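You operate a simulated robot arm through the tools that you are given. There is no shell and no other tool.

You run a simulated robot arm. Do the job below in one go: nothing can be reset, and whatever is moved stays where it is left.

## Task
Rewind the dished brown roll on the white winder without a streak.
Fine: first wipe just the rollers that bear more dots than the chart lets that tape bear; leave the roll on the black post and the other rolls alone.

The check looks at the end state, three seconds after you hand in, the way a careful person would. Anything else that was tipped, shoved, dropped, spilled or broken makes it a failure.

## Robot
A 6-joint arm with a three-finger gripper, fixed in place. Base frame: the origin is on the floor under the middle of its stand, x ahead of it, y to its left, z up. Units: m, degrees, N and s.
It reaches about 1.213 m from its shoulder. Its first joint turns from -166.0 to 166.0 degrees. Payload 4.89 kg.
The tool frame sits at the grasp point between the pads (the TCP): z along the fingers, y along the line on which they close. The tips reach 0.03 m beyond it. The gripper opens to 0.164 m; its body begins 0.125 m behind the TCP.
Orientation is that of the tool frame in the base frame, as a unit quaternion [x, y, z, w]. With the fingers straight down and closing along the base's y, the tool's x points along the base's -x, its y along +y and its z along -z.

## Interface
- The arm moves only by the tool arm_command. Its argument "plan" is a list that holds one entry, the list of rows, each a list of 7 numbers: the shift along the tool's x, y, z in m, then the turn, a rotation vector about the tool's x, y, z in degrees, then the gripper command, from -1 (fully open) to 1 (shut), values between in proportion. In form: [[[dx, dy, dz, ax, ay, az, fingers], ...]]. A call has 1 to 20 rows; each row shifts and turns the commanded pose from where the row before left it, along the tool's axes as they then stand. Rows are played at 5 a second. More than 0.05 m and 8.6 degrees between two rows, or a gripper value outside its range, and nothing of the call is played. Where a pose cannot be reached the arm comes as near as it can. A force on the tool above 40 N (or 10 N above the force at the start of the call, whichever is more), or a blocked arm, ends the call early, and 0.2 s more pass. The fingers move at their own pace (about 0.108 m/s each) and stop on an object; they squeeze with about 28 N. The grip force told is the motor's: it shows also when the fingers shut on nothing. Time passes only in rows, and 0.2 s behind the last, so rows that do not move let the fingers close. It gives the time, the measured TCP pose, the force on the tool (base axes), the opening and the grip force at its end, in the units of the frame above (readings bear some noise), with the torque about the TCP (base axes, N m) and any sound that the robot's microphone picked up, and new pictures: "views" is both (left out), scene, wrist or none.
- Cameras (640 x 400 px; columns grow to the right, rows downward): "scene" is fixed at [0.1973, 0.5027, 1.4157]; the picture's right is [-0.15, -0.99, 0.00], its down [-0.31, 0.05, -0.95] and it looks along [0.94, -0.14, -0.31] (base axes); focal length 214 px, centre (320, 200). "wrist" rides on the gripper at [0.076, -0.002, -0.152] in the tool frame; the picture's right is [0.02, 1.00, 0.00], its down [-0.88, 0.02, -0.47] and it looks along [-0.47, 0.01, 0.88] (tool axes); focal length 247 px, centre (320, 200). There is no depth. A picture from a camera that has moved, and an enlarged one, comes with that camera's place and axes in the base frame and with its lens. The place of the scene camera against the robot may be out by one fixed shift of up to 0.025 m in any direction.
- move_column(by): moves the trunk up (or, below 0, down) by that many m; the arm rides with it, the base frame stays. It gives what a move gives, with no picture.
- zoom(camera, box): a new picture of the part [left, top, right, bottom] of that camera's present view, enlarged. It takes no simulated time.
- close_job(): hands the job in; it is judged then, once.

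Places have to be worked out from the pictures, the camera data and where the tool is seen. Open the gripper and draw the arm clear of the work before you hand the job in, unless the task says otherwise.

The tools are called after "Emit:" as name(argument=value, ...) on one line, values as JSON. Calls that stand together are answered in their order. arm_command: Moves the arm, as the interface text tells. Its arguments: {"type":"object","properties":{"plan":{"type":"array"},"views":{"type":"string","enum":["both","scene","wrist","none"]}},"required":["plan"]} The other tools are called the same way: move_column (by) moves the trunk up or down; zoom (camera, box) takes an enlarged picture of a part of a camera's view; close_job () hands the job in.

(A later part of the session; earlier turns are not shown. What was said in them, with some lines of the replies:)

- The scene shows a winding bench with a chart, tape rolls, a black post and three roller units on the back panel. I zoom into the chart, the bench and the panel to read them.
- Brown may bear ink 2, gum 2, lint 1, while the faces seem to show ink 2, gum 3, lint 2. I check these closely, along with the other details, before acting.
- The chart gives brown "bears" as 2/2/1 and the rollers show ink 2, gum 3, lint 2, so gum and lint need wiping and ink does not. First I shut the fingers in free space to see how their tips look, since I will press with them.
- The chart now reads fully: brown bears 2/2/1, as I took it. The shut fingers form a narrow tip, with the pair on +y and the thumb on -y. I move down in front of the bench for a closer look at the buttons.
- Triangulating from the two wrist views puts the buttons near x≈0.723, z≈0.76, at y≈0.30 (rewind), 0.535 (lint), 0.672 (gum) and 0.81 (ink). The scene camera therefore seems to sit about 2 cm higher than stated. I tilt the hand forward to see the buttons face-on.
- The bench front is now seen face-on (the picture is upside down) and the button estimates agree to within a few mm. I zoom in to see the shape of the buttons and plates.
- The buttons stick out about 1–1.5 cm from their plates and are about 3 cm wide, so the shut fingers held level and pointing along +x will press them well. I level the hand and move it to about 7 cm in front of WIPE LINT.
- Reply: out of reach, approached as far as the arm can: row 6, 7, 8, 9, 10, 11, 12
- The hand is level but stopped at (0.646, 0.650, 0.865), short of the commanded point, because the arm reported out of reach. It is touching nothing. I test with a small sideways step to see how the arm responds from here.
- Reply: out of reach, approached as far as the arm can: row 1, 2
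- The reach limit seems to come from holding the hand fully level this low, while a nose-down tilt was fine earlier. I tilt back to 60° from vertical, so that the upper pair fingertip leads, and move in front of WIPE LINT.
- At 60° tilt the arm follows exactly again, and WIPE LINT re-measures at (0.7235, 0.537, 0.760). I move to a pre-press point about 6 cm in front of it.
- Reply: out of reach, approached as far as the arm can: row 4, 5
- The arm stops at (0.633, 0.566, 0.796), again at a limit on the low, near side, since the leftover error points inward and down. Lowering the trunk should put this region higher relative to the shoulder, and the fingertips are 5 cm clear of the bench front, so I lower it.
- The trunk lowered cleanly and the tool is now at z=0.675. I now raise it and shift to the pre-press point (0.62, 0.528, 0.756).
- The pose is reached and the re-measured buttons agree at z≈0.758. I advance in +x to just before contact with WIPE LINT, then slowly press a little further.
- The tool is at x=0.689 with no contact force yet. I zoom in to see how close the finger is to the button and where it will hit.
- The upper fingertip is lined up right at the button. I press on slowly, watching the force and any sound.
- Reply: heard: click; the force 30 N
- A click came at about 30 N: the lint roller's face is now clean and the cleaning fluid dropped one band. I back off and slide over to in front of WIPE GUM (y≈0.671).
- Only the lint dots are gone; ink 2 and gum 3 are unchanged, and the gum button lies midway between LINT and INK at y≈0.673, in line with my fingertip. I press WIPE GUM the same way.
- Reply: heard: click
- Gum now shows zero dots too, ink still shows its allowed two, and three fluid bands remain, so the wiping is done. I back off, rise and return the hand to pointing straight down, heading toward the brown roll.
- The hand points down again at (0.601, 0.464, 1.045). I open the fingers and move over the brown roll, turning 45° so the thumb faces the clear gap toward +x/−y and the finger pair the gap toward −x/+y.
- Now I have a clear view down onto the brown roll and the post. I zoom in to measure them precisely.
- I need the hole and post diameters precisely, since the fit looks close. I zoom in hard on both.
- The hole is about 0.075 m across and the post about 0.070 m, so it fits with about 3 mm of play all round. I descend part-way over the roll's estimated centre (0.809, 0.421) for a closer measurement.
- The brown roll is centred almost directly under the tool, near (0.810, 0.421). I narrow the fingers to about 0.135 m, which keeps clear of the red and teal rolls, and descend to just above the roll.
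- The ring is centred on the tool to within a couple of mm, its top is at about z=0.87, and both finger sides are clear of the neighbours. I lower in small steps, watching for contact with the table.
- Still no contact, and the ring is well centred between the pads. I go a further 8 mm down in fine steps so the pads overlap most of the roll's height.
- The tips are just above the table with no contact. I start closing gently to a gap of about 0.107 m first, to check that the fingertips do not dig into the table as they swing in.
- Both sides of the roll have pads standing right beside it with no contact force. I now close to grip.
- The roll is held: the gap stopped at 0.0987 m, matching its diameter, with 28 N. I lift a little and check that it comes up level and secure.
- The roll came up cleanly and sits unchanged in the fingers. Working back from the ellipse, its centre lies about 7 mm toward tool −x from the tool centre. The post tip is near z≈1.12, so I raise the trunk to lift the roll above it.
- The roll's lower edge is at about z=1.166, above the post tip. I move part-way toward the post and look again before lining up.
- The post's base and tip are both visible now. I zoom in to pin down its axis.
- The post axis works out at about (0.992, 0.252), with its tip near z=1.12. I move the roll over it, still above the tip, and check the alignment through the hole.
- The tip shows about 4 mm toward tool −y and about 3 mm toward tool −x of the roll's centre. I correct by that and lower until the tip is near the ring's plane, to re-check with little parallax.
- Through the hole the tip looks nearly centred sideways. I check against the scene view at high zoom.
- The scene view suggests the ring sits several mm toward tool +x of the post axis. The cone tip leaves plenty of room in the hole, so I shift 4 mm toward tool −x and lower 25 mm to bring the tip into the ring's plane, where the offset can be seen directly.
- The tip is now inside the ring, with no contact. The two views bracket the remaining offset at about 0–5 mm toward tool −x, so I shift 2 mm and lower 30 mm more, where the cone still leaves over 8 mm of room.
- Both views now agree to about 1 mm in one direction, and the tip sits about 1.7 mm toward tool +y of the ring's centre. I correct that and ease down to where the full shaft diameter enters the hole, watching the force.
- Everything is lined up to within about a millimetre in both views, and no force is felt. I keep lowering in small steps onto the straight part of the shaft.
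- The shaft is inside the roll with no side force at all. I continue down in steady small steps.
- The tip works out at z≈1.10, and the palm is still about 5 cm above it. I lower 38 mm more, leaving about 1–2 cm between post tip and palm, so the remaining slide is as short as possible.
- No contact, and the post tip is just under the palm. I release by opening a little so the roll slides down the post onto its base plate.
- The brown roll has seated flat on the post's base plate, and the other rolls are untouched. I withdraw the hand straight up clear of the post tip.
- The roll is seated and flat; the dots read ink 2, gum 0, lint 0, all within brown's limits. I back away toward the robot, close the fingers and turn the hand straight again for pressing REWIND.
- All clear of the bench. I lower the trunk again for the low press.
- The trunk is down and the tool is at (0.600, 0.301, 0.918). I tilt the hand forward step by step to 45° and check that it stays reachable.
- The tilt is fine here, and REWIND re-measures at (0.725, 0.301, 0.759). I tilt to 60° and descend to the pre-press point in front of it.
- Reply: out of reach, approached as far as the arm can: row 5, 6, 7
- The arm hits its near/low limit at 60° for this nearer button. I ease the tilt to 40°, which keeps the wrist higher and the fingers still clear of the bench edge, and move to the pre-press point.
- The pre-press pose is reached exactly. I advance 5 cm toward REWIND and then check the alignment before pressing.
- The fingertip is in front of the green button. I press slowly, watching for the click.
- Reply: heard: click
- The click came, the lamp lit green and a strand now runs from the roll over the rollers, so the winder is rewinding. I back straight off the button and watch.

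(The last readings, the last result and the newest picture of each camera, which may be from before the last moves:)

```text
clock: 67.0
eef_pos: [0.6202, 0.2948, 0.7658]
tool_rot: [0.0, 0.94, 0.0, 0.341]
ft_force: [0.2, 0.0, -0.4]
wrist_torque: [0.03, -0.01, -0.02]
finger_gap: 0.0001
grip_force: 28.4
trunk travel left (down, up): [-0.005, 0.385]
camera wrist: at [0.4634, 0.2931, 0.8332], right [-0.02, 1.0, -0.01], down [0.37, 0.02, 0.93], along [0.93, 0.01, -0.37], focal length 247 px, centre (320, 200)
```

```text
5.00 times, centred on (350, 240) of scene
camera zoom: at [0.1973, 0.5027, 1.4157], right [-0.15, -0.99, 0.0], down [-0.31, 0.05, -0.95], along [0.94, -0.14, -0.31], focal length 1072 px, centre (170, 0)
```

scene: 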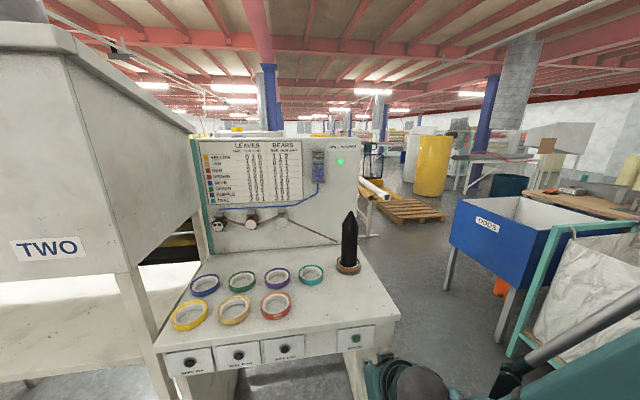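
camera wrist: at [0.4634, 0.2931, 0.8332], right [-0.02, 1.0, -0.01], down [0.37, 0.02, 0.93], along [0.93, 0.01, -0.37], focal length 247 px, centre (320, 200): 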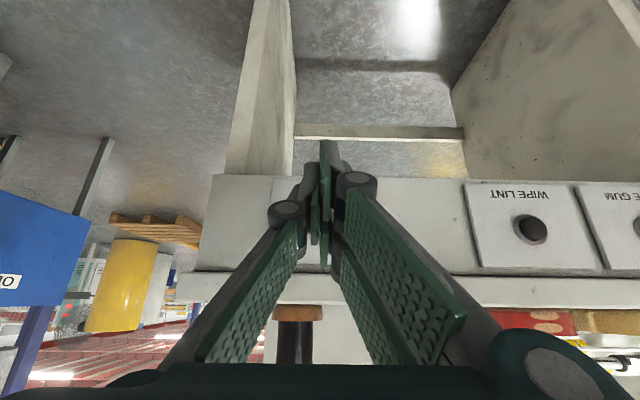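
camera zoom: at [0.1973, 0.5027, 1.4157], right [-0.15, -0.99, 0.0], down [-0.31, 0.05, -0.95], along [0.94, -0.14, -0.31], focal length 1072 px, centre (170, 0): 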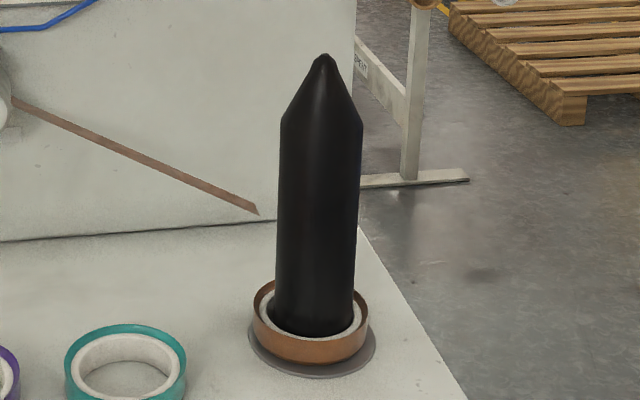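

The tape is running across the rollers with the green lamp on. While it winds I draw the arm up and away from the bench, then wait.

Emit:
arm_command(plan=[[[-0.0289, 0, -0.0345, 0, 0, 0, 1], [-0.0289, 0, -0.0345, 0, 0, 0, 1], [-0.0289, 0, -0.0345, 0, 0, 0, 1], [-0.0289, 0, -0.0345, 0, 0, 0, 1], [-0.0289, 0, -0.0345, 0, 0, 0, 1], [-0.0289, 0, -0.0345, 0, 0, 0, 1], [0, 0, 0, 0, 8, 0, 0], [0, 0, 0, 0, 8, 0, -1], [0, 0, 0, 0, 8, 0, -1], [0, 0, 0, 0, 8, 0, -1], [0, 0, 0, 0, 8, 0, -1], [0, 0, 0, 0, 0, 0, -1]]], views="both")

Emit:
zoom(camera="scene", box=[195, 130, 375, 285])

```text
clock: 69.6
eef_pos: [0.6204, 0.2948, 1.0372]
tool_rot: [0.0, 1.0, 0.0, -0.001]
ft_force: [-0.1, -0.4, 0.0]
wrist_torque: [-0.01, -0.09, -0.05]
finger_gap: 0.1639
grip_force: 0.0
trunk travel left (down, up): [-0.005, 0.385]
camera wrist: at [0.5439, 0.2937, 1.1877], right [-0.02, 1.0, 0.0], down [0.88, 0.02, 0.47], along [0.47, 0.01, -0.88], focal length 247 px, centre (320, 200)
```

scene: 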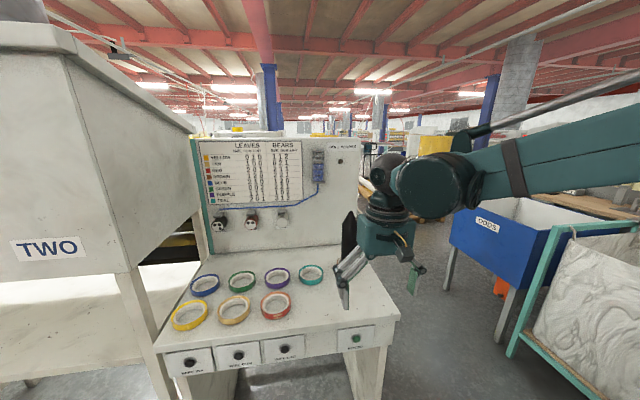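
wrist: 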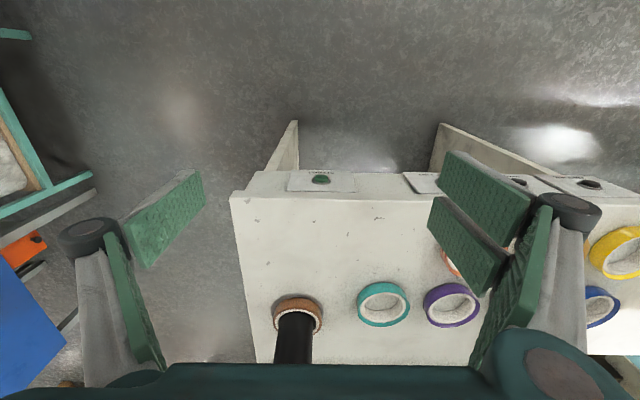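

```text
2.58 times, centred on (285, 208) of scene
camera zoom: at [0.1973, 0.5027, 1.4157], right [-0.15, -0.99, 0.0], down [-0.31, 0.05, -0.95], along [0.94, -0.14, -0.31], focal length 554 px, centre (410, 181)
```

zoom: 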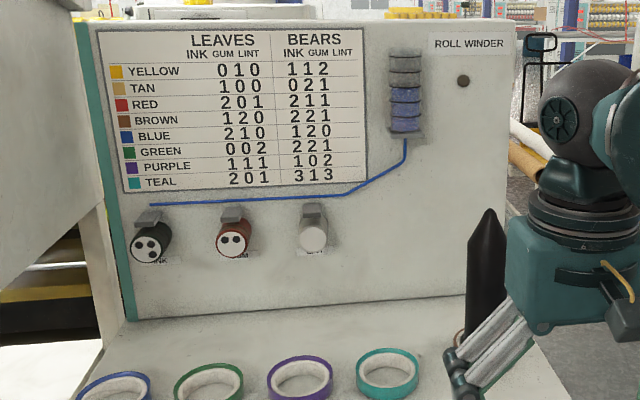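

The rewind has finished: the lamp is out, the strand is gone, and the rollers show what brown leaves (+1 ink, +2 gum). I draw the arm farther back and look at the finished roll.

Emit:
arm_command(plan=[[[0.02, 0, -0.04, 0, 0, 0, -1], [0.02, 0, -0.04, 0, 0, 0, -1], [0.02, 0, -0.04, 0, 0, 0, -1], [0.02, 0, -0.04, 0, 0, 0, -1], [0.02, 0, -0.04, 0, 0, 0, -1], [0.02, 0, -0.04, 0, 0, 0, -1], [0, 0, 0, 0, 0, 0, -1]]], views="both")

Emit:
zoom(camera="scene", box=[320, 200, 380, 280])

Emit:
zoom(camera="scene", box=[150, 240, 410, 380])

Emit:
zoom(camera="wrist", box=[230, 150, 430, 350])

```text
clock: 71.2
eef_pos: [0.4992, 0.295, 1.2764]
tool_rot: [0.001, 1.0, 0.0, 0.0]
ft_force: [0.0, -0.7, -1.0]
wrist_torque: [-0.01, 0.06, -0.01]
finger_gap: 0.1641
grip_force: 0.0
trunk travel left (down, up): [-0.005, 0.385]
camera wrist: at [0.4225, 0.2941, 1.4281], right [-0.02, 1.0, 0.0], down [0.88, 0.02, 0.47], along [0.47, 0.01, -0.88], focal length 247 px, centre (320, 200)
```

scene: 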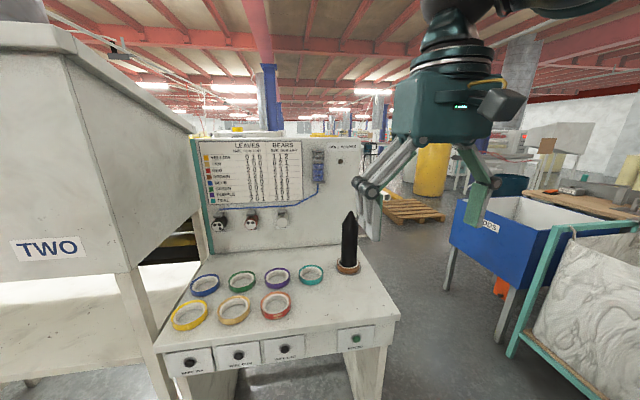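
wrist: 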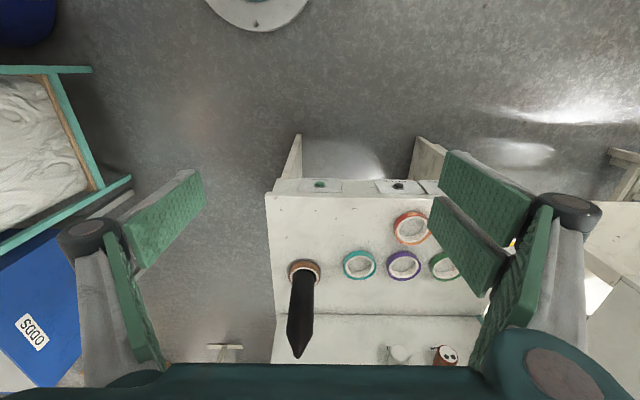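

```text
5.00 times, centred on (350, 240) of scene
camera zoom: at [0.1973, 0.5027, 1.4157], right [-0.15, -0.99, 0.0], down [-0.31, 0.05, -0.95], along [0.94, -0.14, -0.31], focal length 1072 px, centre (170, 0)
```

zoom: 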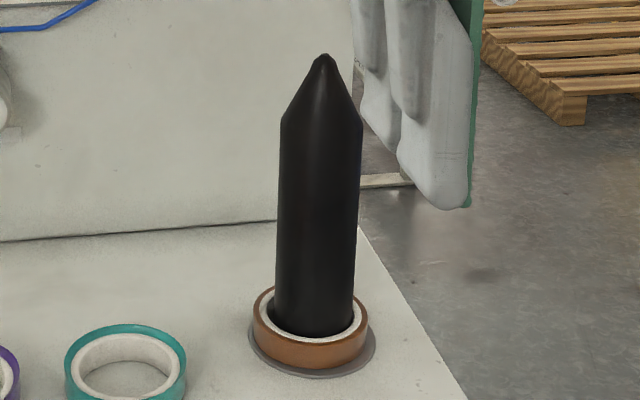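

```text
2.46 times, centred on (280, 310) of scene
camera zoom: at [0.1973, 0.5027, 1.4157], right [-0.15, -0.99, 0.0], down [-0.31, 0.05, -0.95], along [0.94, -0.14, -0.31], focal length 528 px, centre (418, -71)
```

zoom: 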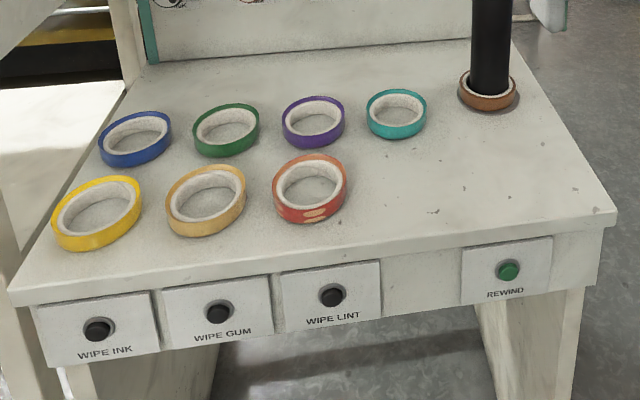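

```text
2.00 times, centred on (330, 250) of wrist
camera zoom: at [0.4225, 0.2941, 1.4281], right [-0.02, 1.0, 0.0], down [0.88, 0.02, 0.47], along [0.47, 0.01, -0.88], focal length 494 px, centre (300, 100)
```

zoom: 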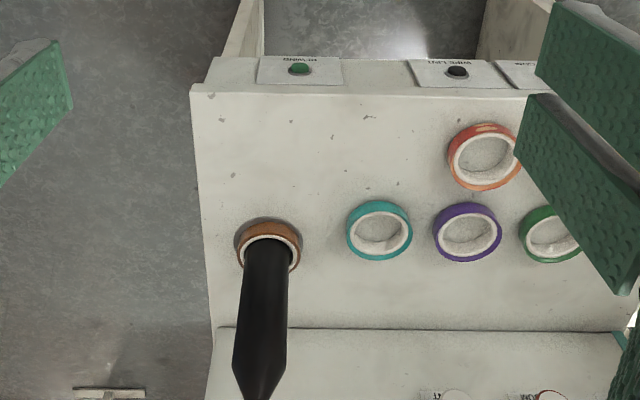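

The brown roll is now flush (no longer dished) with no visible streak and sits on the black post. The other rolls stand where they were, and the gripper is open and clear. I hand the job in.

Emit:
close_job()

```text
The job is handed in.
```

The brown roll has been rewound on the white winder. It now sits flat on the black post, no longer dished, and I could see no streak on the sides in view.

- **Wiping:** The chart lets brown bear ink 2, gum 2 and lint 1. The rollers started at ink 2, gum 3 and lint 2, so I wiped only gum and lint, once each.
- **Placing the roll:** I lowered it over the post as far as the hand allowed, then let go. It slid the last 12 cm or so down the post and landed flat on the base plate.
- **Rewinding:** I pressed REWIND once. Afterwards the rollers read ink 3, gum 2 and lint 0, which matches what the chart says brown leaves.
- **Everything else:** The other rolls are where they were. The gripper is open and the arm is clear of the bench.
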